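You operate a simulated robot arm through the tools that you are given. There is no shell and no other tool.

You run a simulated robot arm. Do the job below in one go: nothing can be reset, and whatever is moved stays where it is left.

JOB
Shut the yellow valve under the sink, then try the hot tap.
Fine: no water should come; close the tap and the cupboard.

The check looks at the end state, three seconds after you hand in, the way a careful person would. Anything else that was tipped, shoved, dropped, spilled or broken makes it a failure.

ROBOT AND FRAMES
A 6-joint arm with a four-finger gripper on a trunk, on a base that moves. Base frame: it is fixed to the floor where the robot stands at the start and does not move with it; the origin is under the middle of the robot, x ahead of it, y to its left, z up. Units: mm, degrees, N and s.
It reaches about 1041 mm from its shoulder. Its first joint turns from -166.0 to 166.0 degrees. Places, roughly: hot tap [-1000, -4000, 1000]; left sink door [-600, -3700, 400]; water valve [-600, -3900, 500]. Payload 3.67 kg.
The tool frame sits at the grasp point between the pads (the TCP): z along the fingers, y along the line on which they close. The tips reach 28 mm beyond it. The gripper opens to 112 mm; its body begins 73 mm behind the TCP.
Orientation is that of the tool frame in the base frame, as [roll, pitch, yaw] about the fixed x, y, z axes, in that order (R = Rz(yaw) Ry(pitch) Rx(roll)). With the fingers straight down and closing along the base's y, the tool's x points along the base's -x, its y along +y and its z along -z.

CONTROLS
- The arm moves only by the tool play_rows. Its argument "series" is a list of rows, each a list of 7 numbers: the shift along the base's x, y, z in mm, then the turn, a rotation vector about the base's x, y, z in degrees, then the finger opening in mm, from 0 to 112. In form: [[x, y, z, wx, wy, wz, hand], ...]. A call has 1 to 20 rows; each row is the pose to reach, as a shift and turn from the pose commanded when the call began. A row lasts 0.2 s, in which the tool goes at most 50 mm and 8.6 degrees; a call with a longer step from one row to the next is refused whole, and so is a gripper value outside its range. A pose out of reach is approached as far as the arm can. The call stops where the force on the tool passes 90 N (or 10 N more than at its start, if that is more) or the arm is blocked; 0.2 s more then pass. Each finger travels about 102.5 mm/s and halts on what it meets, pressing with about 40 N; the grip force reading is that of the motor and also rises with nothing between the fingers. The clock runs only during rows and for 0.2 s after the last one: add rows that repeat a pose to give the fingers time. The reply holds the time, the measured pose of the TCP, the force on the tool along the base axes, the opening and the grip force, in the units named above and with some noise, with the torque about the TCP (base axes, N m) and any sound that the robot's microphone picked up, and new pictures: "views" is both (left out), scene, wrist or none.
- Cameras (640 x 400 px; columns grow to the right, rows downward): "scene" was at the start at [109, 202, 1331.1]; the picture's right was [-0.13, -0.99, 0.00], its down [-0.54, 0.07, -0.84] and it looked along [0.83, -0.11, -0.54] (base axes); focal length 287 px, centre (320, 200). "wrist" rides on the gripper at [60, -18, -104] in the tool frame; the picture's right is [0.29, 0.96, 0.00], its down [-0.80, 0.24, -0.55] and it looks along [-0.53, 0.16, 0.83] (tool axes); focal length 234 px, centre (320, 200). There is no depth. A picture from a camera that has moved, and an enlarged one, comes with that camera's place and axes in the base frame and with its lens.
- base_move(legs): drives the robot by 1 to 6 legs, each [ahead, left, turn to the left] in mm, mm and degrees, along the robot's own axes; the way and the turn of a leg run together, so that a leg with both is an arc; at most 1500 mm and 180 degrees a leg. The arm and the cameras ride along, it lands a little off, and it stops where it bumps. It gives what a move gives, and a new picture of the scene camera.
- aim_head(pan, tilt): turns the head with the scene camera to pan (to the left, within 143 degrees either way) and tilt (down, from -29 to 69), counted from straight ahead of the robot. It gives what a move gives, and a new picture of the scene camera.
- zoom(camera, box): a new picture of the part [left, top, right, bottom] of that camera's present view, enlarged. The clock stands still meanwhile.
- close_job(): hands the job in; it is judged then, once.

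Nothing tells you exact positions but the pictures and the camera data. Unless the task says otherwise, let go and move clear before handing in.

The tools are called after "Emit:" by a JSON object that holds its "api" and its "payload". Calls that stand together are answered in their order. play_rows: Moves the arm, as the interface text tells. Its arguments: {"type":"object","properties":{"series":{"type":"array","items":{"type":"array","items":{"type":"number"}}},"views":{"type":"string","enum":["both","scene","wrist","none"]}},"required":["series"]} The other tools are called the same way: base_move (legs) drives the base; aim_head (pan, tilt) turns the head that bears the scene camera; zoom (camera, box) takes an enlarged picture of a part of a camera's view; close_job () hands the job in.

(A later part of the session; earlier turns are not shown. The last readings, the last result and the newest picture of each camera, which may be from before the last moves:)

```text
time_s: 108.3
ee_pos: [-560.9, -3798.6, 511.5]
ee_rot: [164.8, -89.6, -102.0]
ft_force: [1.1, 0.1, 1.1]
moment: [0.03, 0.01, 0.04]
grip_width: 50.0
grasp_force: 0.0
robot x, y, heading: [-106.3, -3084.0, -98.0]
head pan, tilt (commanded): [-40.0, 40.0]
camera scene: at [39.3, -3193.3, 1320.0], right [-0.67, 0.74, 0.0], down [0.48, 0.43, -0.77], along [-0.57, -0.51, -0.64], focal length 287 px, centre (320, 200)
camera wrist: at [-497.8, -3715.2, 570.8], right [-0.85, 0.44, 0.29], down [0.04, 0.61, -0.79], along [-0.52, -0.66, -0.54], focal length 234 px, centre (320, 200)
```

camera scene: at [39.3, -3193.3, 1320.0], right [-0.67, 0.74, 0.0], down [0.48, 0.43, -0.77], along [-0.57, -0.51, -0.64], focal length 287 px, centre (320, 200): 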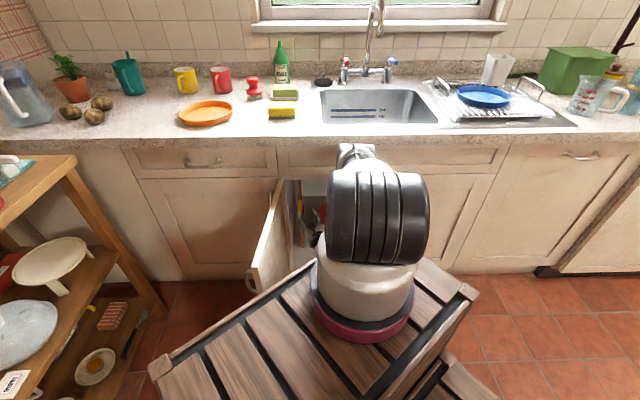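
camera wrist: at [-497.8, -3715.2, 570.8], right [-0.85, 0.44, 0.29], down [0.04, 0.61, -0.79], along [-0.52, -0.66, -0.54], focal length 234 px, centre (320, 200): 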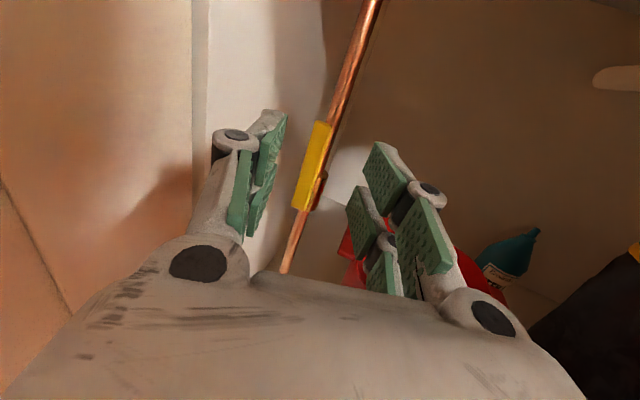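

The lever sits between the fingers ahead, with clear room left of it. I'll advance with the left finger passing to the left of the lever.

Emit:
{"api": "play_rows", "payload": {"series": [[-14, -28, 0, 0, 0, 0, 50], [-29, -56, 0, 0, 0, 0, 50], [-46, -72, 0, 0, 0, 0, 50], [-63, -88, 0, 0, 0, 0, 50]], "views": "both"}}

```text
time_s: 109.3
ee_pos: [-624.2, -3885.1, 511.5]
ee_rot: [169.6, -89.5, -106.7]
ft_force: [0.6, 1.0, 0.2]
moment: [0.01, 0.02, -0.01]
grip_width: 49.6
grasp_force: 0.1
robot x, y, heading: [-106.6, -3084.0, -98.0]
head pan, tilt (commanded): [-40.0, 40.0]
camera scene: at [39.3, -3193.3, 1320.0], right [-0.67, 0.74, 0.0], down [0.48, 0.43, -0.77], along [-0.57, -0.51, -0.64], focal length 287 px, centre (320, 200)
camera wrist: at [-560.4, -3802.0, 570.8], right [-0.85, 0.43, 0.29], down [0.04, 0.61, -0.79], along [-0.52, -0.66, -0.54], focal length 234 px, centre (320, 200)
```

scene: 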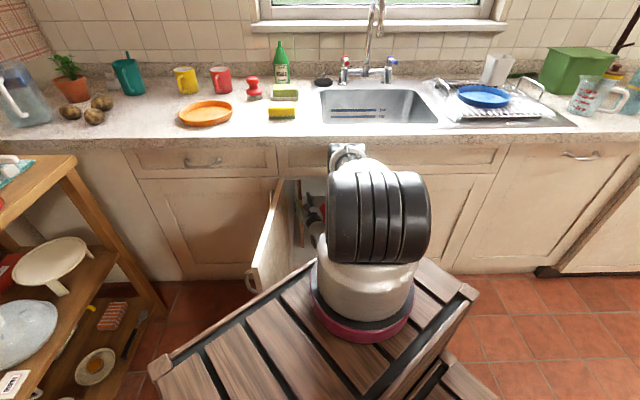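
wrist: 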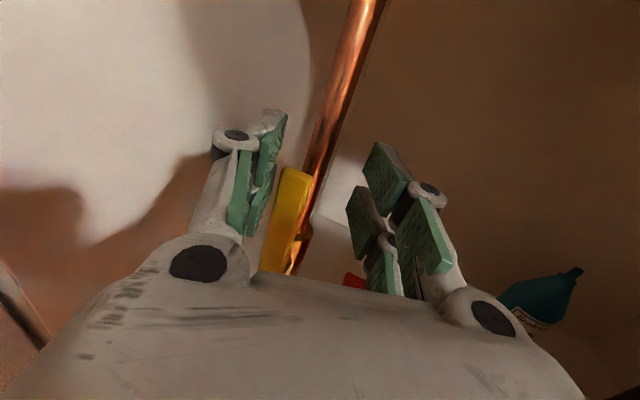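

The lever is right between the fingers, next to the left pads. I'll push it right and down along a quarter-turn arc about its lower pivot.

Emit:
{"api": "play_rows", "payload": {"series": [[-4, 4, -1, 0, 0, 0, 50], [-8, 9, -1, 0, 0, 0, 50], [-13, 14, -1, 0, 0, 0, 50], [-22, 23, -4, 0, 0, 0, 50], [-30, 32, -10, 0, 0, 0, 50], [-37, 39, -19, 0, 0, 0, 50]], "views": "both"}}

```text
time_s: 110.7
ee_pos: [-661.0, -3847.2, 493.0]
ee_rot: [166.6, -89.6, -103.8]
ft_force: [1.1, -1.5, 0.9]
moment: [-0.04, -0.02, -0.01]
grip_width: 50.5
grasp_force: 0.5
robot x, y, heading: [-105.6, -3084.2, -98.1]
head pan, tilt (commanded): [-40.0, 40.0]
camera scene: at [39.3, -3193.3, 1320.0], right [-0.67, 0.74, 0.0], down [0.48, 0.43, -0.77], along [-0.57, -0.51, -0.64], focal length 287 px, centre (320, 200)
camera wrist: at [-598.2, -3763.4, 551.7], right [-0.85, 0.44, 0.29], down [0.04, 0.61, -0.79], along [-0.52, -0.66, -0.54], focal length 234 px, centre (320, 200)
```

scene: 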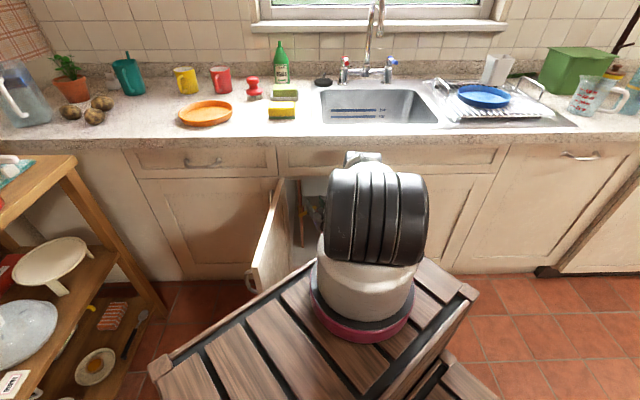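
wrist: 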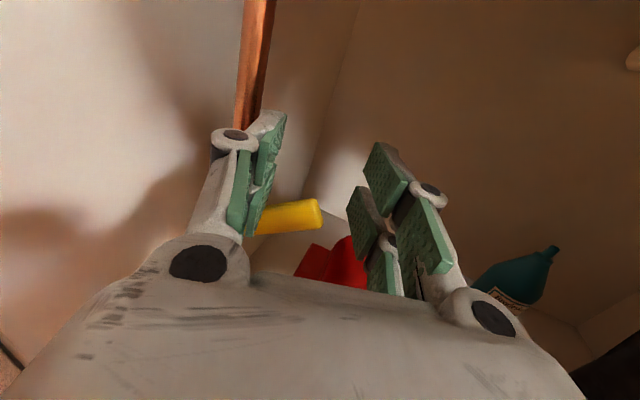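

The lever has swung well over to the right, roughly 60°. I'll continue down to horizontal.

Emit:
{"api": "play_rows", "payload": {"series": [[-3, 3, -6, 0, 0, 0, 50], [-5, 5, -12, 0, 0, 0, 50], [-7, 7, -18, 0, 0, 0, 50], [-8, 8, -25, 0, 0, 0, 50], [-9, 9, -32, 0, 0, 0, 50], [-9, 9, -38, 0, 0, 0, 50]], "views": "wrist"}}

```text
time_s: 112.1
ee_pos: [-672.1, -3839.4, 459.8]
ee_rot: [39.2, -89.7, 23.8]
ft_force: [6.3, 10.3, 40.3]
moment: [-0.46, -1.18, 0.48]
grip_width: 51.0
grasp_force: 1.1
robot x, y, heading: [-107.7, -3086.5, -98.4]
head pan, tilt (commanded): [-40.0, 40.0]
camera wrist: at [-608.4, -3755.4, 516.8], right [-0.85, 0.44, 0.29], down [0.04, 0.6, -0.8], along [-0.52, -0.67, -0.53], focal length 234 px, centre (320, 200)
```

wrist: 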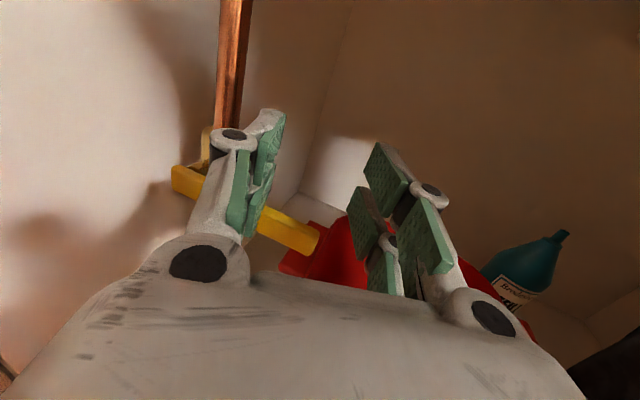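

The lever now lies horizontal and is pressing against its stop (40 N up). I'll lift off slightly and withdraw from the cupboard, then check it.

Emit:
{"api": "play_rows", "payload": {"series": [[0, 0, 12, 0, 0, 0, 50], [2, 2, 25, 0, 0, 0, 50], [29, 27, 25, 0, 0, 0, 50], [59, 55, 25, 0, 0, 0, 50], [88, 82, 30, 0, 0, 0, 50], [117, 109, 40, 0, 0, 0, 50]], "views": "both"}}

Emit:
{"api": "zoom", "payload": {"camera": "scene", "box": [265, 165, 345, 265]}}

Emit:
{"api": "zoom", "payload": {"camera": "wrist", "box": [160, 60, 400, 210]}}

```text
time_s: 113.5
ee_pos: [-551.3, -3730.0, 495.3]
ee_rot: [166.1, -89.6, -103.4]
ft_force: [-0.6, -0.1, 0.3]
moment: [-0.02, -0.01, 0.02]
grip_width: 50.2
grasp_force: 0.0
robot x, y, heading: [-103.5, -3083.1, -98.1]
head pan, tilt (commanded): [-40.0, 40.0]
camera scene: at [39.3, -3193.4, 1320.0], right [-0.67, 0.74, 0.0], down [0.48, 0.43, -0.77], along [-0.57, -0.51, -0.64], focal length 287 px, centre (320, 200)
camera wrist: at [-488.8, -3646.5, 554.7], right [-0.85, 0.44, 0.29], down [0.04, 0.61, -0.79], along [-0.52, -0.66, -0.54], focal length 234 px, centre (320, 200)
```

scene: 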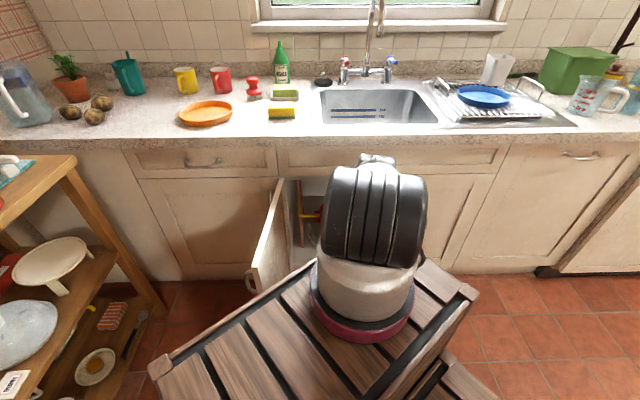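
wrist: 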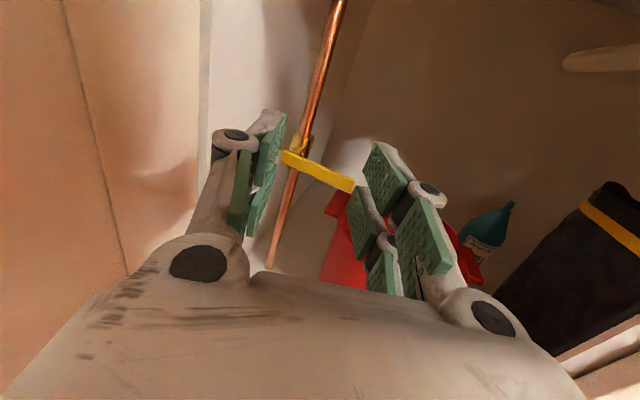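

```text
4.00 times, centred on (305, 215) of scene
camera zoom: at [39.3, -3193.4, 1320.0], right [-0.67, 0.74, 0.0], down [0.48, 0.43, -0.77], along [-0.57, -0.51, -0.64], focal length 1149 px, centre (380, 140)
```

zoom: 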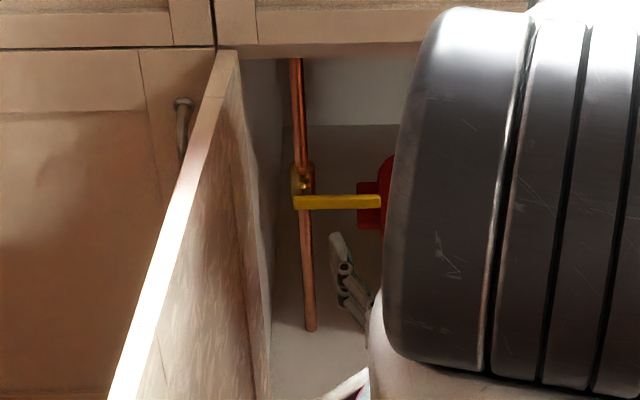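

```text
2.67 times, centred on (280, 135) of wrist
camera zoom: at [-488.8, -3646.5, 554.7], right [-0.85, 0.44, 0.29], down [0.04, 0.61, -0.79], along [-0.52, -0.66, -0.54], focal length 624 px, centre (427, 373)
```

zoom: 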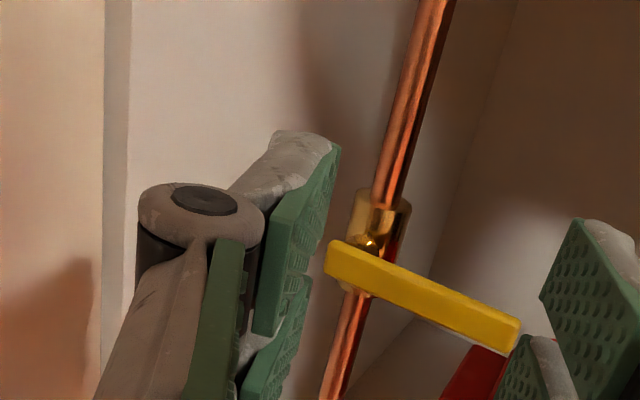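

The lever is horizontal, square across the pipe, so the yellow valve is shut. Next is the hot tap, so I'll zoom in on the taps to understand the handle.

Emit:
{"api": "aim_head", "payload": {"pan": -40, "tilt": 25}}

Emit:
{"api": "zoom", "payload": {"camera": "scene", "box": [310, 90, 430, 165]}}

```text
time_s: 114.3
ee_pos: [-551.9, -3729.9, 495.2]
ee_rot: [165.4, -89.6, -102.6]
ft_force: [0.3, 0.4, -0.4]
moment: [0.04, 0.0, -0.01]
grip_width: 49.9
grasp_force: 0.2
robot x, y, heading: [-107.5, -3083.6, -98.2]
head pan, tilt (commanded): [-40.0, 25.0]
camera scene: at [34.0, -3198.1, 1343.3], right [-0.67, 0.74, 0.0], down [0.32, 0.28, -0.91], along [-0.67, -0.6, -0.42], focal length 287 px, centre (320, 200)
```

scene: 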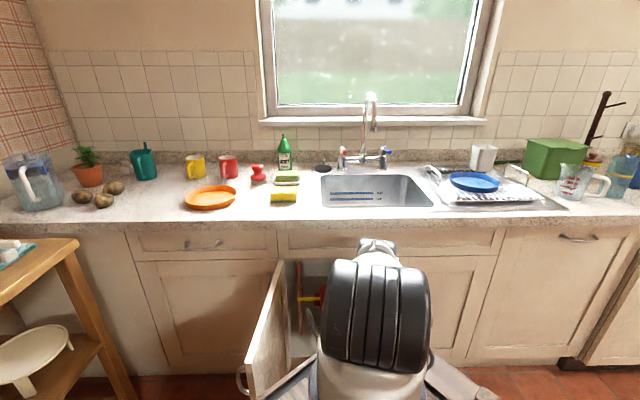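

```text
5.33 times, centred on (370, 128) of scene
camera zoom: at [34.0, -3198.1, 1343.3], right [-0.67, 0.74, 0.0], down [0.32, 0.28, -0.91], along [-0.67, -0.6, -0.42], focal length 1532 px, centre (53, 587)
```

zoom: 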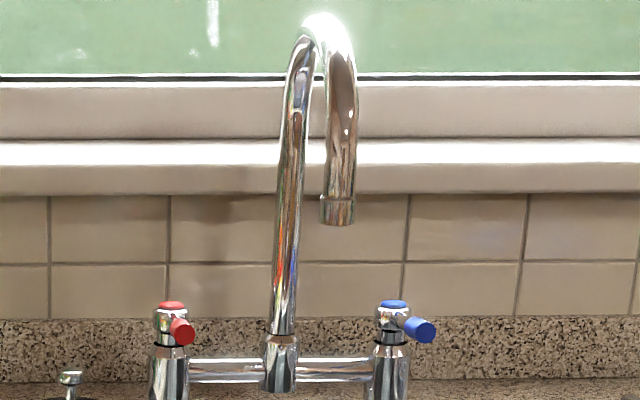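

The hot lever is about 100 mm long and points straight toward me at roughly (n -3446 to -3348, u -2239, z≈1005). The spout is just to its right, so it should open outward to the left. I'll back the base out to get the arm out from under the counter and raise it.

Emit:
{"api": "base_move", "payload": {"legs": [[-270, 103, 0]]}}

```text
time_s: 116.3
ee_pos: [-410.8, -3476.8, 495.5]
ee_rot: [164.4, -89.7, -101.5]
ft_force: [-0.3, 0.4, 0.7]
moment: [0.0, 0.01, 0.04]
grip_width: 50.0
grasp_force: 0.0
robot x, y, heading: [33.8, -2831.0, -97.9]
head pan, tilt (commanded): [-40.0, 25.0]
camera scene: at [173.5, -2943.1, 1343.3], right [-0.67, 0.74, 0.0], down [0.31, 0.28, -0.91], along [-0.67, -0.61, -0.42], focal length 287 px, centre (320, 200)
```

scene: 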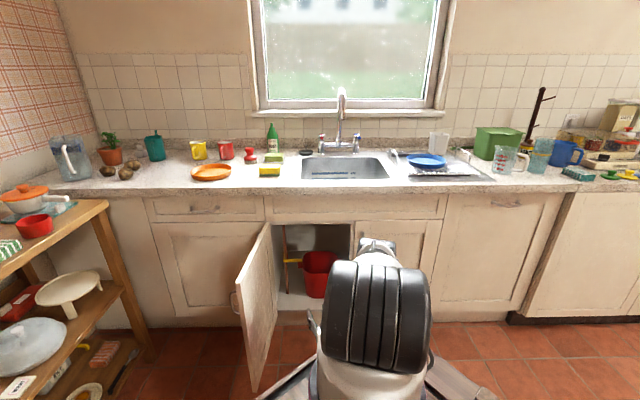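

The lever is visible from here, horizontal by the red bucket, so the valve looks shut. Now I'll raise the gripper above counter height, staying in front of the counter edge.

Emit:
{"api": "play_rows", "payload": {"series": [[-20, -15, 40, 0, 0, 0, 50], [-41, -30, 80, 0, 0, 0, 50], [-61, -45, 120, 0, 0, 0, 50], [-81, -60, 160, 0, 0, 0, 50], [-102, -74, 200, 0, 0, 0, 50], [-102, -74, 245, 0, 0, 0, 50], [-102, -74, 290, 0, 0, 0, 50], [-102, -74, 335, 0, 0, 0, 50], [-102, -74, 380, 0, 0, 0, 50], [-102, -74, 425, 0, 0, 0, 50], [-102, -74, 470, 0, 0, 0, 50], [-102, -74, 515, 0, 0, 0, 50], [-102, -74, 560, 0, 0, 0, 50]], "views": "both"}}

```text
time_s: 119.1
ee_pos: [-515.4, -3551.4, 1057.4]
ee_rot: [172.2, -89.7, -109.3]
ft_force: [-0.1, -0.3, -0.7]
moment: [0.0, 0.0, -0.01]
grip_width: 49.9
grasp_force: 0.0
robot x, y, heading: [35.1, -2832.2, -98.1]
head pan, tilt (commanded): [-40.0, 25.0]
camera scene: at [173.2, -2943.4, 1343.3], right [-0.67, 0.74, 0.0], down [0.31, 0.28, -0.91], along [-0.67, -0.61, -0.42], focal length 287 px, centre (320, 200)
camera wrist: at [-451.6, -3468.5, 1116.7], right [-0.85, 0.43, 0.29], down [0.04, 0.61, -0.79], along [-0.52, -0.67, -0.54], focal length 234 px, centre (320, 200)
```

scene: 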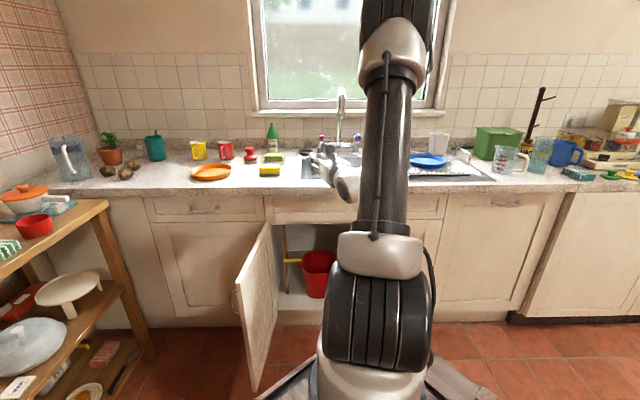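
wrist: 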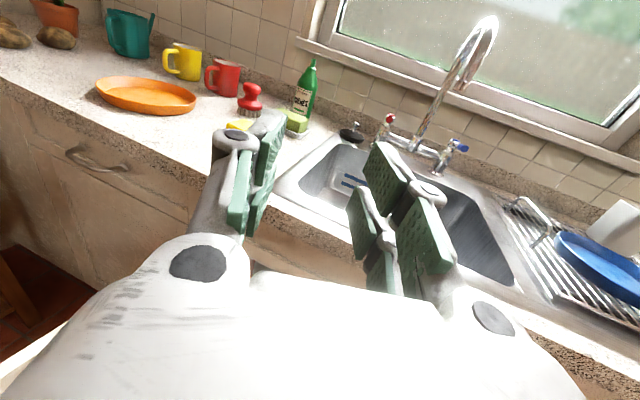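

The gripper is clear above the counter. I'll drive forward again, straight toward the sink.

Emit:
{"api": "base_move", "payload": {"legs": [[214, -173, 0]]}}

Emit:
{"api": "zoom", "payload": {"camera": "wrist", "box": [240, 0, 640, 250]}}

```text
time_s: 121.0
ee_pos: [-716.7, -3739.7, 1057.6]
ee_rot: [164.8, -89.5, -101.9]
ft_force: [-0.1, 0.4, -0.7]
moment: [-0.03, 0.04, 0.03]
grip_width: 50.1
grasp_force: 0.0
robot x, y, heading: [-172.2, -3020.6, -98.0]
head pan, tilt (commanded): [-40.0, 25.0]
camera scene: at [-29.0, -3131.4, 1343.3], right [-0.67, 0.74, 0.0], down [0.31, 0.28, -0.91], along [-0.67, -0.61, -0.42], focal length 287 px, centre (320, 200)
```

scene: 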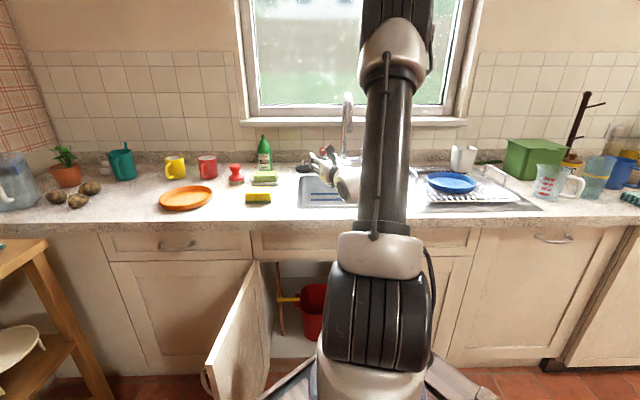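

```text
1.60 times, centred on (440, 125) of wrist
camera zoom: at [-654.2, -3656.4, 1116.7], right [-0.85, 0.43, 0.29], down [0.04, 0.61, -0.79], along [-0.52, -0.67, -0.54], focal length 375 px, centre (128, 320)
```

zoom: 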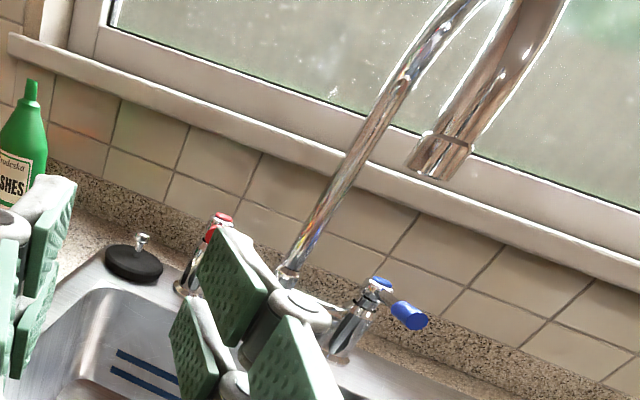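

The taps are close now, and the hot cap is at (n -3446, u -2240, z≈1006) as expected. I'll move nearer with the fingers open to see the hot lever between them.

Emit:
{"api": "play_rows", "payload": {"series": [[-34, -21, -4, 0, 0, 0, 60], [-67, -42, -8, 0, 0, 0, 70], [-101, -62, -13, 0, 0, 0, 80], [-134, -83, -17, 0, 0, 0, 80], [-134, -83, -17, 0, 0, 0, 80]], "views": "both"}}

Emit:
{"api": "zoom", "payload": {"camera": "wrist", "box": [220, 40, 460, 190]}}

```text
time_s: 122.2
ee_pos: [-851.5, -3823.6, 1042.1]
ee_rot: [162.9, -89.6, -99.8]
ft_force: [1.1, 1.1, -0.5]
moment: [-0.01, 0.02, -0.02]
grip_width: 80.1
grasp_force: 0.0
robot x, y, heading: [-173.3, -3018.0, -97.8]
head pan, tilt (commanded): [-40.0, 25.0]
camera scene: at [-29.0, -3131.3, 1343.3], right [-0.67, 0.74, 0.0], down [0.31, 0.28, -0.91], along [-0.67, -0.61, -0.42], focal length 287 px, centre (320, 200)
camera wrist: at [-788.2, -3741.3, 1101.6], right [-0.85, 0.43, 0.29], down [0.04, 0.61, -0.79], along [-0.52, -0.67, -0.54], focal length 234 px, centre (320, 200)
```

scene: 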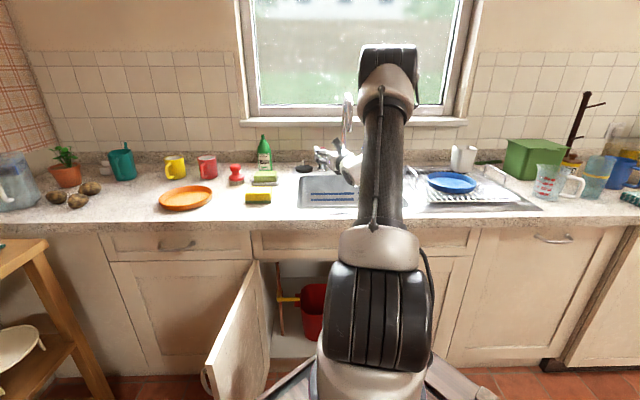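
wrist: 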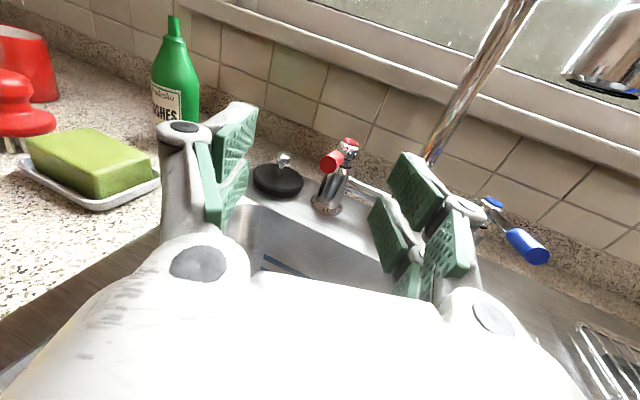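

```text
2.67 times, centred on (340, 115) of wrist
camera zoom: at [-788.2, -3741.3, 1101.6], right [-0.85, 0.43, 0.29], down [0.04, 0.61, -0.79], along [-0.52, -0.67, -0.54], focal length 624 px, centre (267, 427)
```

zoom: 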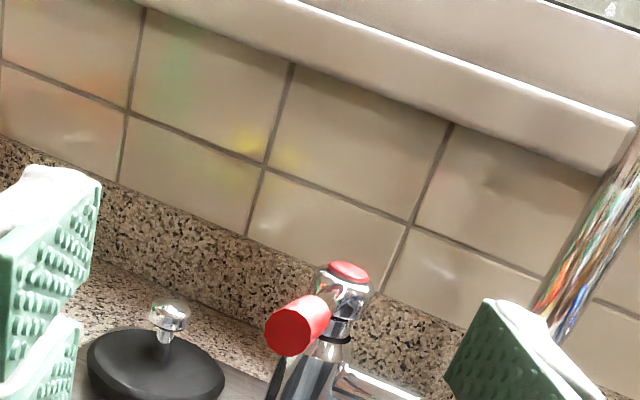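

The hot lever is clear: a red-ended cylinder pointing toward me, with its end at about n -3350, u -2241, z≈1001. I'll set the open fingers astride the lever like a fork.

Emit:
{"api": "play_rows", "payload": {"series": [[-21, -29, -20, 0, 0, 0, 70], [-41, -58, -39, 0, 0, 0, 60], [-56, -75, -39, 0, 0, 0, 60], [-71, -92, -39, 0, 0, 0, 60], [-86, -109, -39, 0, 0, 0, 60]], "views": "both"}}

```text
time_s: 123.4
ee_pos: [-937.7, -3930.7, 1001.1]
ee_rot: [162.9, -89.5, -99.9]
ft_force: [-0.3, 0.8, 1.2]
moment: [0.02, -0.01, 0.02]
grip_width: 59.7
grasp_force: 0.0
robot x, y, heading: [-171.4, -3015.3, -97.8]
head pan, tilt (commanded): [-40.0, 25.0]
camera scene: at [-29.0, -3131.2, 1343.3], right [-0.67, 0.74, 0.0], down [0.31, 0.28, -0.91], along [-0.67, -0.61, -0.42], focal length 287 px, centre (320, 200)
camera wrist: at [-874.6, -3847.9, 1060.3], right [-0.85, 0.43, 0.29], down [0.04, 0.61, -0.79], along [-0.52, -0.67, -0.54], focal length 234 px, centre (320, 200)
```

scene: 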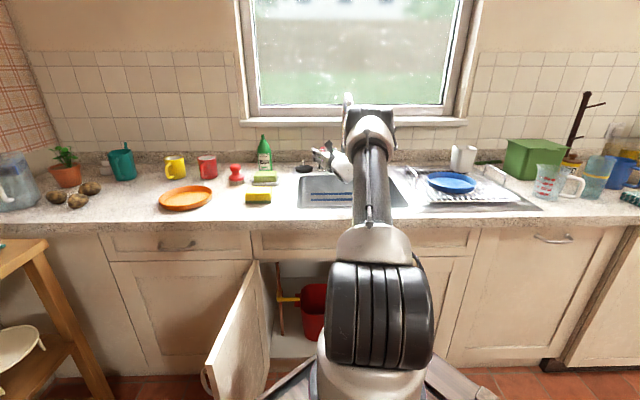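
wrist: 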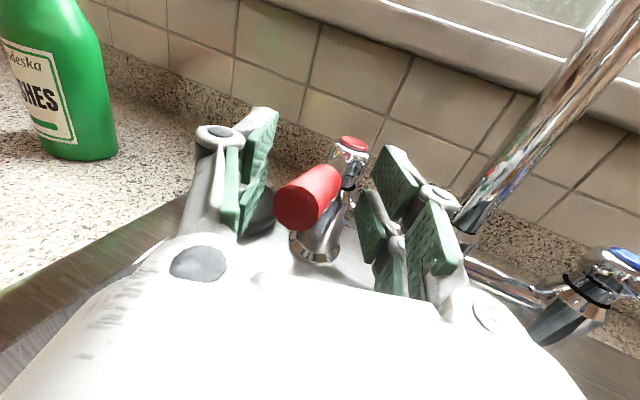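

The red lever sits between the fingers. I'll nudge it left a little to see whether it turns that way, watching the force.

Emit:
{"api": "play_rows", "payload": {"series": [[4, -4, 0, 0, 0, 0, 60], [8, -9, 0, 0, 0, 0, 60], [12, -13, 0, 0, 0, 0, 60], [16, -18, 0, 0, 0, 0, 60], [20, -22, 0, 0, 0, 0, 60]], "views": "wrist"}}

```text
time_s: 124.6
ee_pos: [-917.1, -3953.6, 1002.4]
ee_rot: [168.8, -89.6, -106.0]
ft_force: [0.5, 3.8, 2.5]
moment: [-0.05, 0.05, -0.19]
grip_width: 62.0
grasp_force: 2.0
robot x, y, heading: [-171.0, -3020.5, -98.1]
head pan, tilt (commanded): [-40.0, 25.0]
camera wrist: at [-854.6, -3870.0, 1060.7], right [-0.85, 0.43, 0.29], down [0.04, 0.61, -0.79], along [-0.52, -0.67, -0.54], focal length 234 px, centre (320, 200)
```

wrist: 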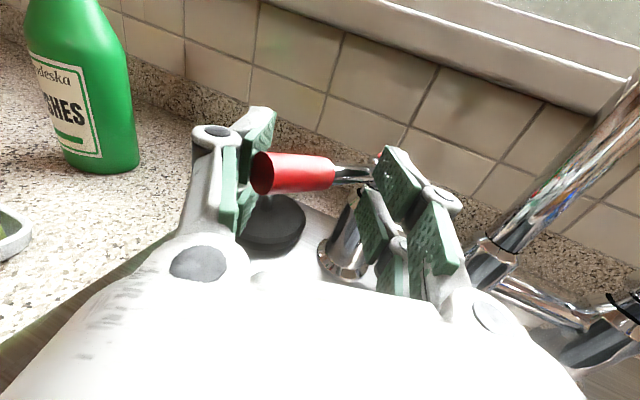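

It turned easily to the left (about 4 N), so left is open, and I heard no water. I'll open it further, then look at the spout and wait.

Emit:
{"api": "play_rows", "payload": {"series": [[4, -10, 0, 0, 0, 0, 60], [8, -20, 0, 0, 0, 0, 60], [12, -30, 0, 0, 0, 0, 60], [12, -30, 0, 0, 0, 0, 60]], "views": "both"}}

Emit:
{"api": "zoom", "payload": {"camera": "scene", "box": [280, 85, 420, 215]}}

```text
time_s: 125.2
ee_pos: [-921.7, -3956.1, 1004.0]
ee_rot: [168.5, -89.6, -106.4]
ft_force: [13.6, 44.0, 14.4]
moment: [-0.08, 0.73, -2.64]
grip_width: 64.2
grasp_force: 44.8
robot x, y, heading: [-174.6, -3015.5, -98.2]
head pan, tilt (commanded): [-40.0, 25.0]
stopped in row 2: the force on the tool passed its limit at 105 N (the readings are from after the stop); the commanded pose is now the measured one
camera scene: at [-27.5, -3127.7, 1343.4], right [-0.67, 0.75, 0.0], down [0.31, 0.28, -0.91], along [-0.68, -0.61, -0.42], focal length 287 px, centre (320, 200)
camera wrist: at [-856.5, -3873.2, 1063.1], right [-0.85, 0.45, 0.29], down [0.05, 0.61, -0.79], along [-0.53, -0.66, -0.54], focal length 234 px, centre (320, 200)
```

scene: 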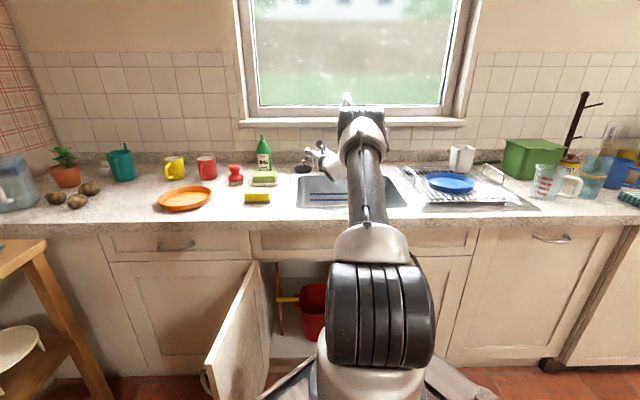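
wrist: 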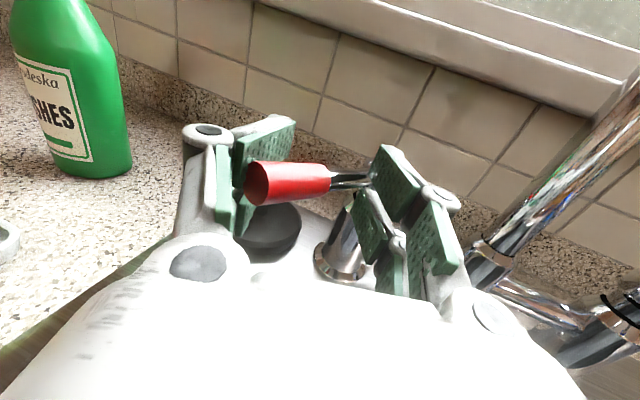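

```text
3.08 times, centred on (350, 150) of scene
camera zoom: at [-27.5, -3127.7, 1343.4], right [-0.67, 0.75, 0.0], down [0.31, 0.28, -0.91], along [-0.68, -0.61, -0.42], focal length 884 px, centre (228, 354)
```

zoom: 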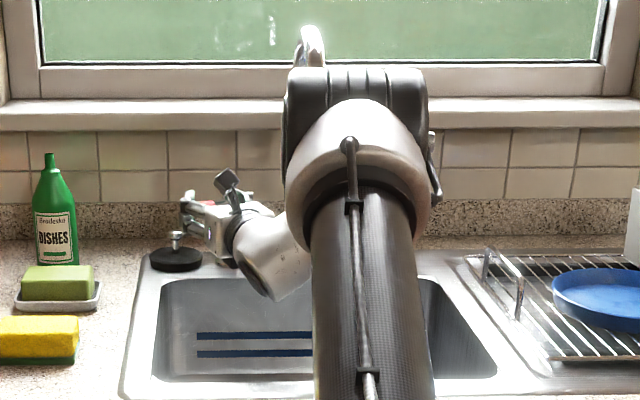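

The lever has jammed across the fork: its end met the left finger while the right one pushed, which tripped the force limit. I'll relieve it by easing right and opening wider, then continue with just the right finger.

Emit:
{"api": "play_rows", "payload": {"series": [[-4, 4, 0, 0, 0, 0, 64], [-8, 9, 0, 0, 0, 0, 75], [-8, 9, 0, 0, 0, 0, 90], [-8, 9, 0, 0, 0, 0, 105]], "views": "wrist"}}

```text
time_s: 126.2
ee_pos: [-925.4, -3954.4, 998.6]
ee_rot: [175.4, -89.4, -113.2]
ft_force: [-0.2, 0.6, -0.2]
moment: [-0.05, 0.03, 0.03]
grip_width: 105.1
grasp_force: 0.1
robot x, y, heading: [-167.3, -3019.6, -98.2]
head pan, tilt (commanded): [-40.0, 25.0]
camera wrist: at [-862.1, -3870.1, 1059.0], right [-0.85, 0.44, 0.29], down [0.05, 0.61, -0.79], along [-0.53, -0.66, -0.54], focal length 234 px, centre (320, 200)
```

wrist: 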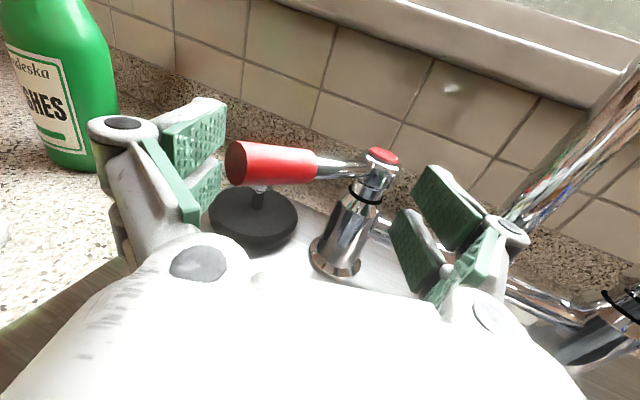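

The lever is free again at roughly 45–50° open, and still no water or sound. I'll push it a bit further using only the right finger, then inspect the spout.

Emit:
{"api": "play_rows", "payload": {"series": [[0, 0, 3, 0, 0, 0, 90], [0, 0, 3, 0, 0, 0, 80], [6, -7, 3, 0, 0, 0, 80], [13, -14, 3, 0, 0, 0, 80], [19, -21, 3, 0, 0, 0, 80], [26, -28, 3, 0, 0, 0, 80], [32, -34, 3, 0, 0, 0, 80]], "views": "wrist"}}

```text
time_s: 127.8
ee_pos: [-892.7, -3986.1, 1001.6]
ee_rot: [176.9, -89.3, -114.4]
ft_force: [0.2, -0.1, 0.4]
moment: [0.0, -0.03, 0.02]
grip_width: 79.9
grasp_force: 0.2
robot x, y, heading: [-170.0, -3017.5, -98.2]
head pan, tilt (commanded): [-40.0, 25.0]
camera wrist: at [-829.1, -3903.5, 1061.4], right [-0.85, 0.44, 0.29], down [0.05, 0.61, -0.79], along [-0.52, -0.66, -0.54], focal length 234 px, centre (320, 200)
```

wrist: 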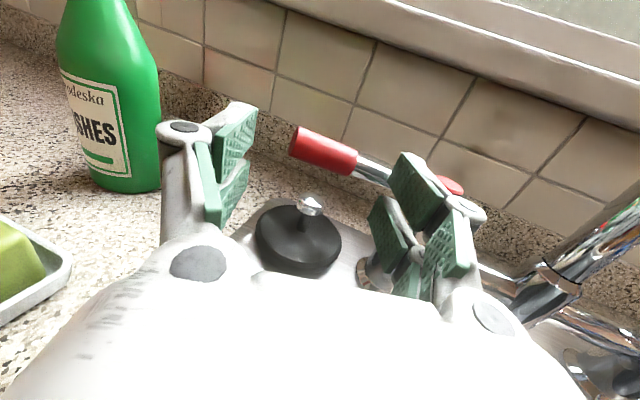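

The tap is now open about 75°. I'll hold for a couple of seconds to listen for water and look toward the spout.

Emit:
{"api": "play_rows", "payload": {"series": [[0, 0, 0, 0, 0, 0, 80], [0, 0, 0, 0, 0, 0, 80], [0, 0, 0, 0, 0, 0, 80], [0, 0, 0, 0, 0, 0, 80], [0, 0, 0, 0, 0, 0, 80], [0, 0, 0, 0, 0, 0, 80], [0, 0, 0, 0, 0, 0, 80], [0, 0, 0, 0, 0, 0, 80], [0, 0, 0, 0, 0, 0, 80], [0, 0, 0, 0, 0, 0, 80]], "views": "both"}}

Emit:
{"api": "zoom", "payload": {"camera": "scene", "box": [280, 80, 440, 215]}}

```text
time_s: 130.0
ee_pos: [-894.0, -3986.6, 1003.5]
ee_rot: [175.0, -89.4, -112.8]
ft_force: [-0.4, -0.3, 0.7]
moment: [-0.01, 0.02, -0.02]
grip_width: 80.0
grasp_force: 0.1
robot x, y, heading: [-168.5, -3013.4, -98.1]
head pan, tilt (commanded): [-40.0, 25.0]
camera scene: at [-28.9, -3130.5, 1343.3], right [-0.67, 0.74, 0.0], down [0.31, 0.28, -0.91], along [-0.67, -0.6, -0.42], focal length 287 px, centre (320, 200)
camera wrist: at [-829.7, -3903.1, 1062.2], right [-0.85, 0.44, 0.29], down [0.05, 0.61, -0.79], along [-0.53, -0.66, -0.54], focal length 234 px, centre (320, 200)
```

scene: 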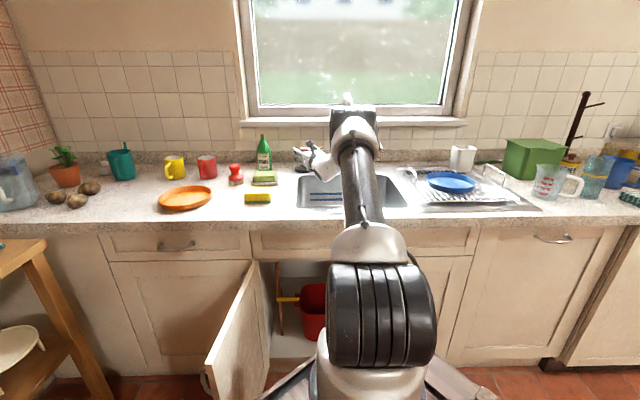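
wrist: 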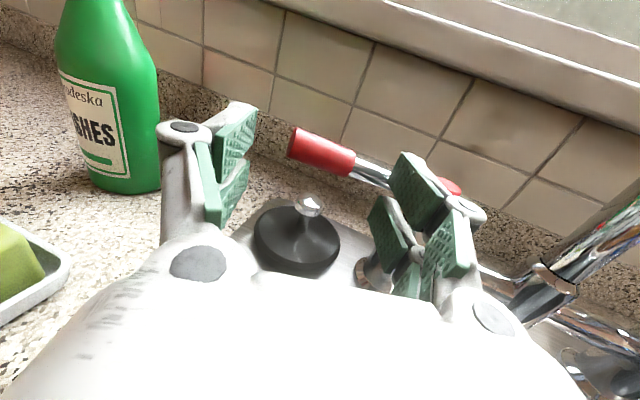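

```text
2.96 times, centred on (360, 148) of scene
camera zoom: at [-28.9, -3130.5, 1343.3], right [-0.67, 0.74, 0.0], down [0.31, 0.28, -0.91], along [-0.67, -0.6, -0.42], focal length 851 px, centre (202, 356)
```

zoom: 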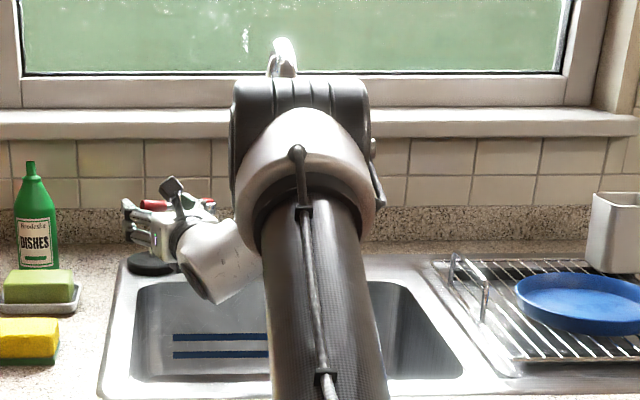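

No sound of water in over two seconds with the tap wide open, so the supply is off. Before closing the tap I'll withdraw, close the fingers and tilt them down, so I can see the spout and hook the lever from behind.

Emit:
{"api": "play_rows", "payload": {"series": [[22, 20, 0, 0, 0, 0, 80], [44, 41, 5, 0, 0, 0, 80], [60, 56, 20, 5, -2.6, 0, 60], [75, 70, 35, 10, -5.2, 0, 40], [90, 84, 50, 15, -7.7, 0, 20], [105, 98, 65, 20, -10.3, 0, 0], [118, 110, 80, 25, -12.9, 0, 0], [126, 117, 90, 30, -15.5, 0, 0], [126, 117, 95, 35, -18, 0, 0], [126, 117, 100, 40, -20.6, 0, 0]], "views": "both"}}

Emit:
{"api": "zoom", "payload": {"camera": "wrist", "box": [240, 0, 640, 250]}}

```text
time_s: 132.2
ee_pos: [-768.8, -3869.1, 1101.5]
ee_rot: [179.4, -44.3, -117.0]
ft_force: [0.5, -0.5, -0.1]
moment: [-0.01, -0.02, 0.0]
grip_width: 0.0
grasp_force: 35.4
robot x, y, heading: [-168.2, -3015.5, -98.0]
head pan, tilt (commanded): [-40.0, 25.0]
camera scene: at [-28.8, -3130.4, 1343.3], right [-0.67, 0.74, 0.0], down [0.31, 0.28, -0.91], along [-0.67, -0.6, -0.42], focal length 287 px, centre (320, 200)
camera wrist: at [-738.6, -3851.7, 1216.7], right [-0.94, 0.26, 0.21], down [0.23, 0.96, -0.16], along [-0.24, -0.1, -0.97], focal length 234 px, centre (320, 200)
```

scene: 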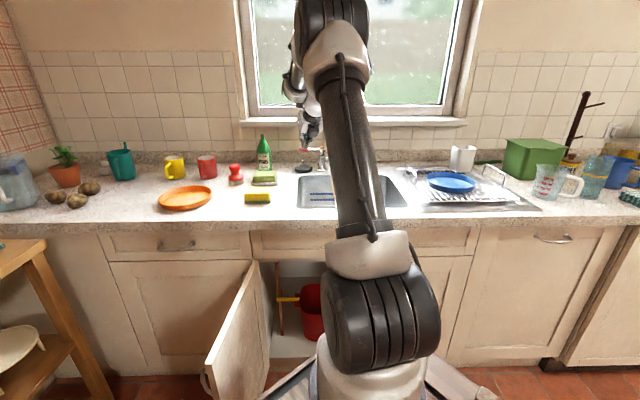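
wrist: 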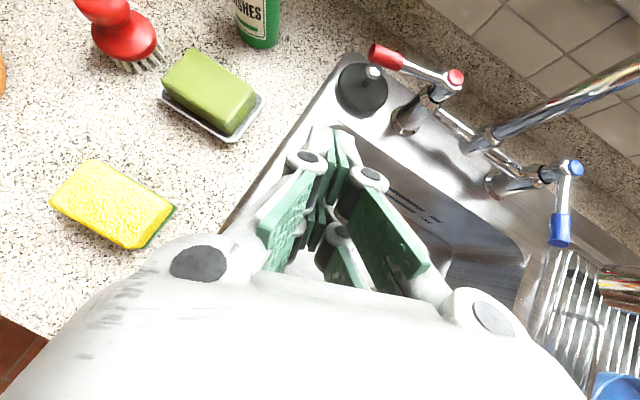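

```text
1.60 times, centred on (440, 125) of wrist
camera zoom: at [-738.6, -3851.7, 1216.7], right [-0.94, 0.26, 0.21], down [0.23, 0.96, -0.16], along [-0.24, -0.1, -0.97], focal length 375 px, centre (128, 320)
```

zoom: 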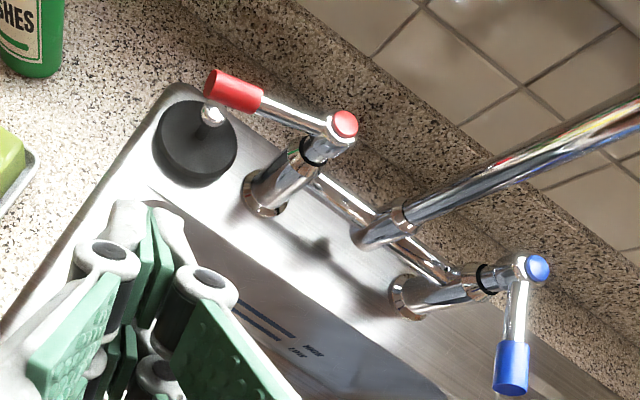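

The tap lever is turned left about 72°, the sink is dry and no stream is visible, so no hot water comes, as expected. To close the tap I'll come forward about 170 mm, hook the tilted fingers behind the lever from above, and draw it back to the front.

Emit:
{"api": "base_move", "payload": {"legs": [[132, -107, 0]]}}

Emit:
{"api": "zoom", "payload": {"camera": "wrist", "box": [0, 0, 640, 400]}}

```text
time_s: 133.6
ee_pos: [-892.5, -3984.6, 1101.5]
ee_rot: [179.4, -44.4, -117.3]
ft_force: [-0.4, -0.1, -0.3]
moment: [0.0, 0.02, -0.04]
grip_width: 0.0
grasp_force: 35.1
robot x, y, heading: [-292.0, -3134.9, -98.2]
head pan, tilt (commanded): [-40.0, 25.0]
camera scene: at [-151.4, -3247.0, 1343.3], right [-0.67, 0.75, 0.0], down [0.32, 0.28, -0.91], along [-0.68, -0.6, -0.42], focal length 287 px, centre (320, 200)
```

scene: 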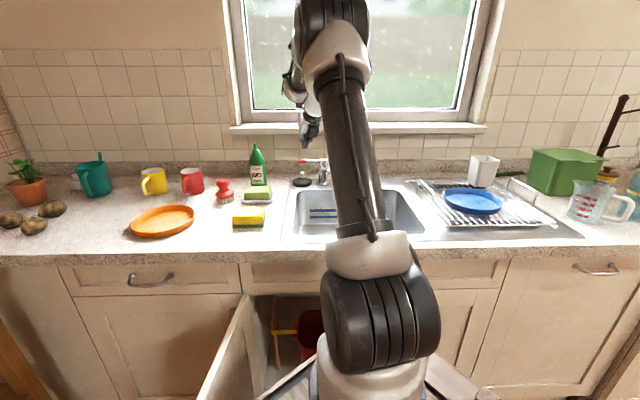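

```text
1.00 times, centred on (320, 200) of wrist (not enlarged: the box is as wide or as high as the picture)
camera zoom: at [-862.3, -3967.1, 1216.5], right [-0.94, 0.26, 0.21], down [0.23, 0.96, -0.16], along [-0.24, -0.1, -0.96], focal length 234 px, centre (320, 200)
```

zoom: 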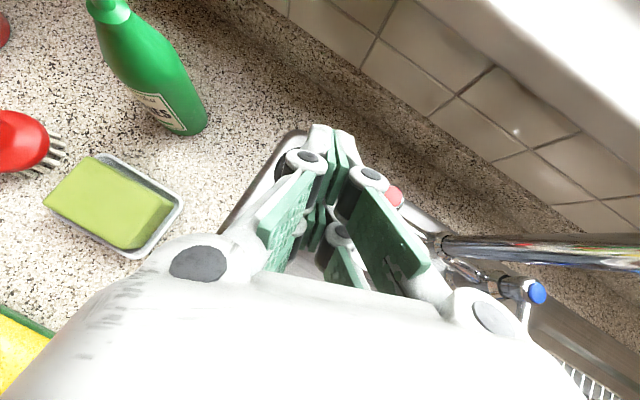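

The gripper is above the lever, whose red cap is visible beside the fingers. I'll lower slightly below the window sill level, move over and behind the lever, then dip the tips behind it.

Emit:
{"api": "play_rows", "payload": {"series": [[0, 0, -17, 0, 0, 0, 0], [0, 0, -33, 0, 0, 0, 0], [-17, -26, -33, 0, 0, 0, 0], [-35, -52, -33, 0, 0, 0, 0], [-52, -77, -33, 0, 0, 0, 0]], "views": "both"}}

Emit:
{"api": "zoom", "payload": {"camera": "scene", "box": [270, 80, 390, 200]}}

```text
time_s: 134.8
ee_pos: [-945.0, -4063.9, 1070.9]
ee_rot: [179.5, -44.5, -117.3]
ft_force: [0.5, 0.6, 0.4]
moment: [0.07, -0.05, 0.0]
grip_width: 0.3
grasp_force: 35.8
robot x, y, heading: [-296.9, -3133.4, -98.4]
head pan, tilt (commanded): [-40.0, 25.0]
camera scene: at [-151.2, -3246.6, 1343.3], right [-0.67, 0.75, 0.0], down [0.32, 0.28, -0.91], along [-0.68, -0.6, -0.42], focal length 287 px, centre (320, 200)
camera wrist: at [-914.5, -4045.4, 1185.5], right [-0.94, 0.26, 0.21], down [0.23, 0.96, -0.16], along [-0.24, -0.1, -0.96], focal length 234 px, centre (320, 200)
```

scene: 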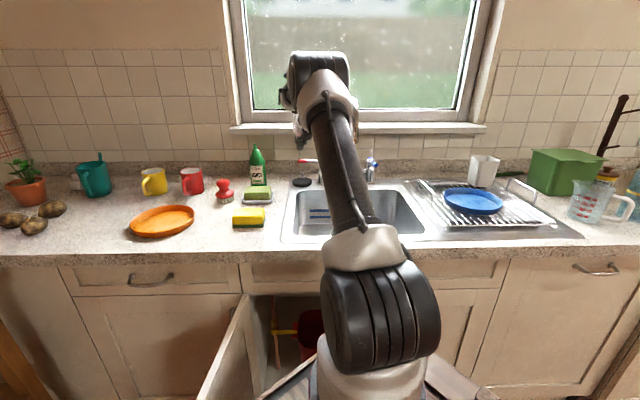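
wrist: 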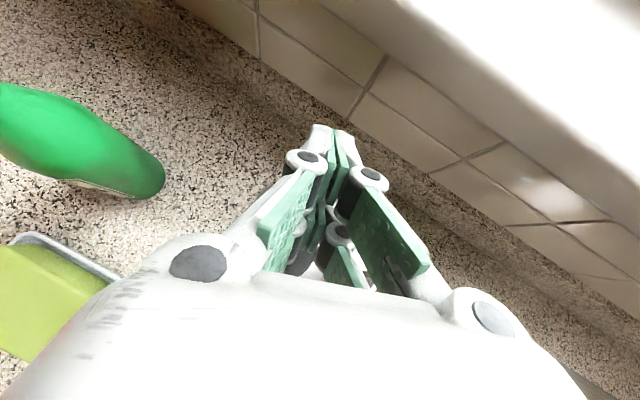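

```text
3.33 times, centred on (330, 140) of scene
camera zoom: at [-151.2, -3246.6, 1343.3], right [-0.67, 0.75, 0.0], down [0.32, 0.28, -0.91], along [-0.68, -0.6, -0.42], focal length 957 px, centre (287, 400)
```

zoom: 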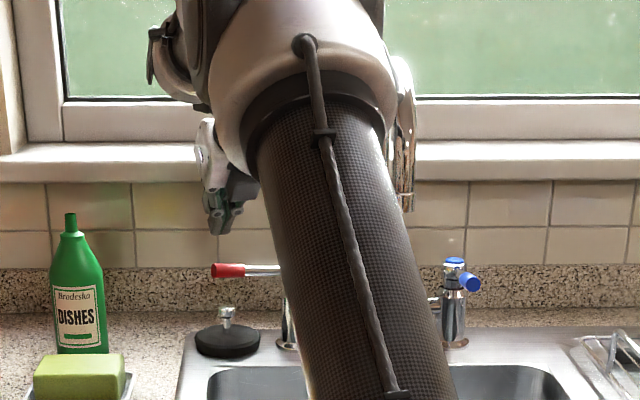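

I can see the fingers above the lever in this view. Zooming in to check the lever's angle and alignment before dipping.

Emit:
{"api": "zoom", "payload": {"camera": "scene", "box": [290, 140, 350, 195]}}

```text
7.27 times, centred on (320, 168) of scene
camera zoom: at [-151.2, -3246.6, 1343.3], right [-0.67, 0.75, 0.0], down [0.32, 0.28, -0.91], along [-0.68, -0.6, -0.42], focal length 2089 px, centre (320, 436)
```

zoom: 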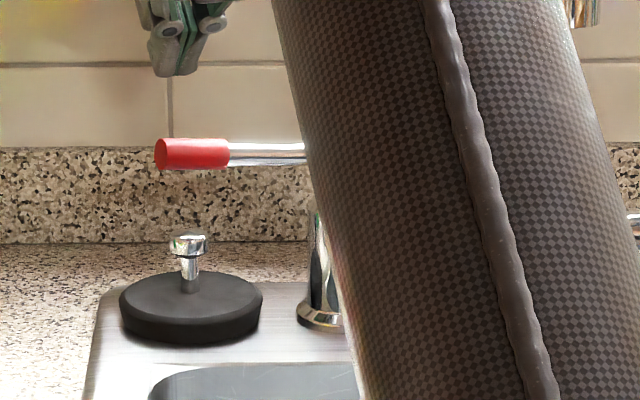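

The lever is about 73° open, and the fingertips are directly above and behind it with roughly 18 mm of clearance. I'll dip behind it and draw it forward around its column.

Emit:
{"api": "play_rows", "payload": {"series": [[0, 0, -24, 0, 0, 0, 0], [0, 0, -46, 0, 0, 0, 0], [5, 8, -46, 0, 0, 0, 0], [11, 13, -46, 0, 0, 0, 0], [21, 26, -46, 0, 0, 0, 0], [30, 41, -46, 0, 0, 0, 0], [34, 55, -46, 0, 0, 0, 0], [38, 69, -46, 0, 0, 0, 0]], "views": "both"}}

Emit:
{"api": "zoom", "payload": {"camera": "scene", "box": [280, 130, 370, 200]}}

```text
time_s: 136.6
ee_pos: [-906.0, -3991.2, 1023.6]
ee_rot: [179.5, -44.3, -117.4]
ft_force: [0.1, -1.1, -0.3]
moment: [0.01, -0.01, 0.0]
grip_width: 0.0
grasp_force: 36.0
robot x, y, heading: [-294.5, -3136.6, -98.3]
head pan, tilt (commanded): [-40.0, 25.0]
camera scene: at [-151.4, -3247.0, 1343.3], right [-0.67, 0.75, 0.0], down [0.32, 0.28, -0.91], along [-0.68, -0.6, -0.42], focal length 287 px, centre (320, 200)
camera wrist: at [-876.2, -3974.5, 1137.4], right [-0.94, 0.26, 0.21], down [0.23, 0.96, -0.16], along [-0.24, -0.1, -0.97], focal length 234 px, centre (320, 200)
```

scene: 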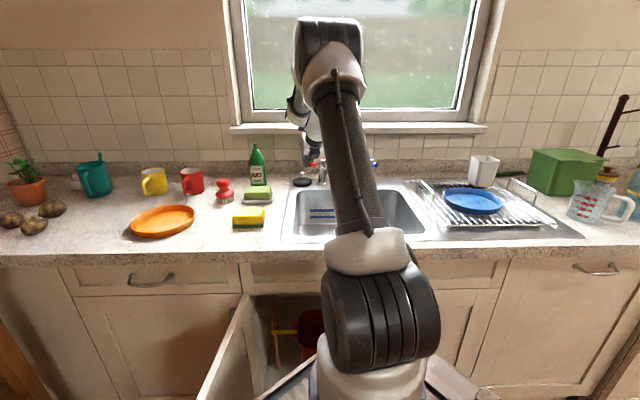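
wrist: 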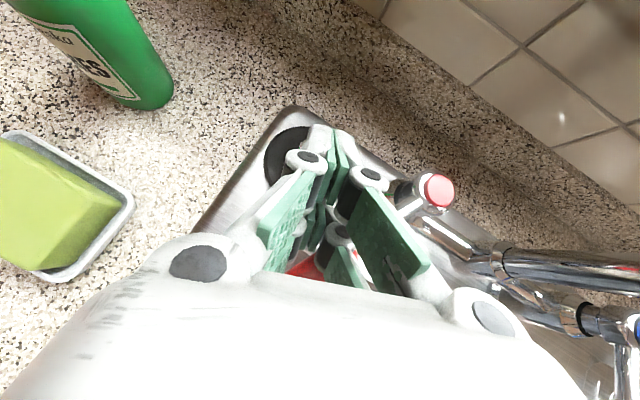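

```text
5.71 times, centred on (325, 165) of scene
camera zoom: at [-151.4, -3247.0, 1343.3], right [-0.67, 0.75, 0.0], down [0.32, 0.28, -0.91], along [-0.68, -0.6, -0.42], focal length 1641 px, centre (291, 400)
```

zoom: 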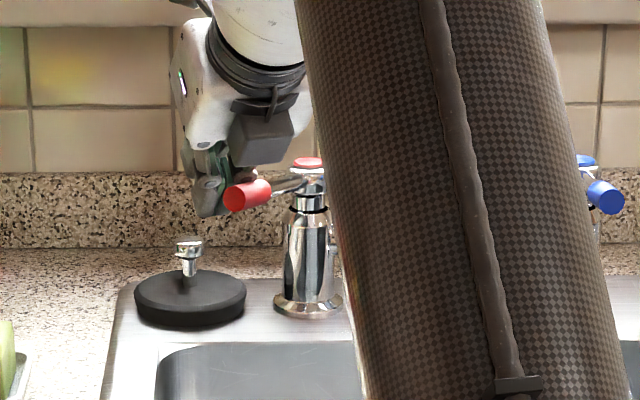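

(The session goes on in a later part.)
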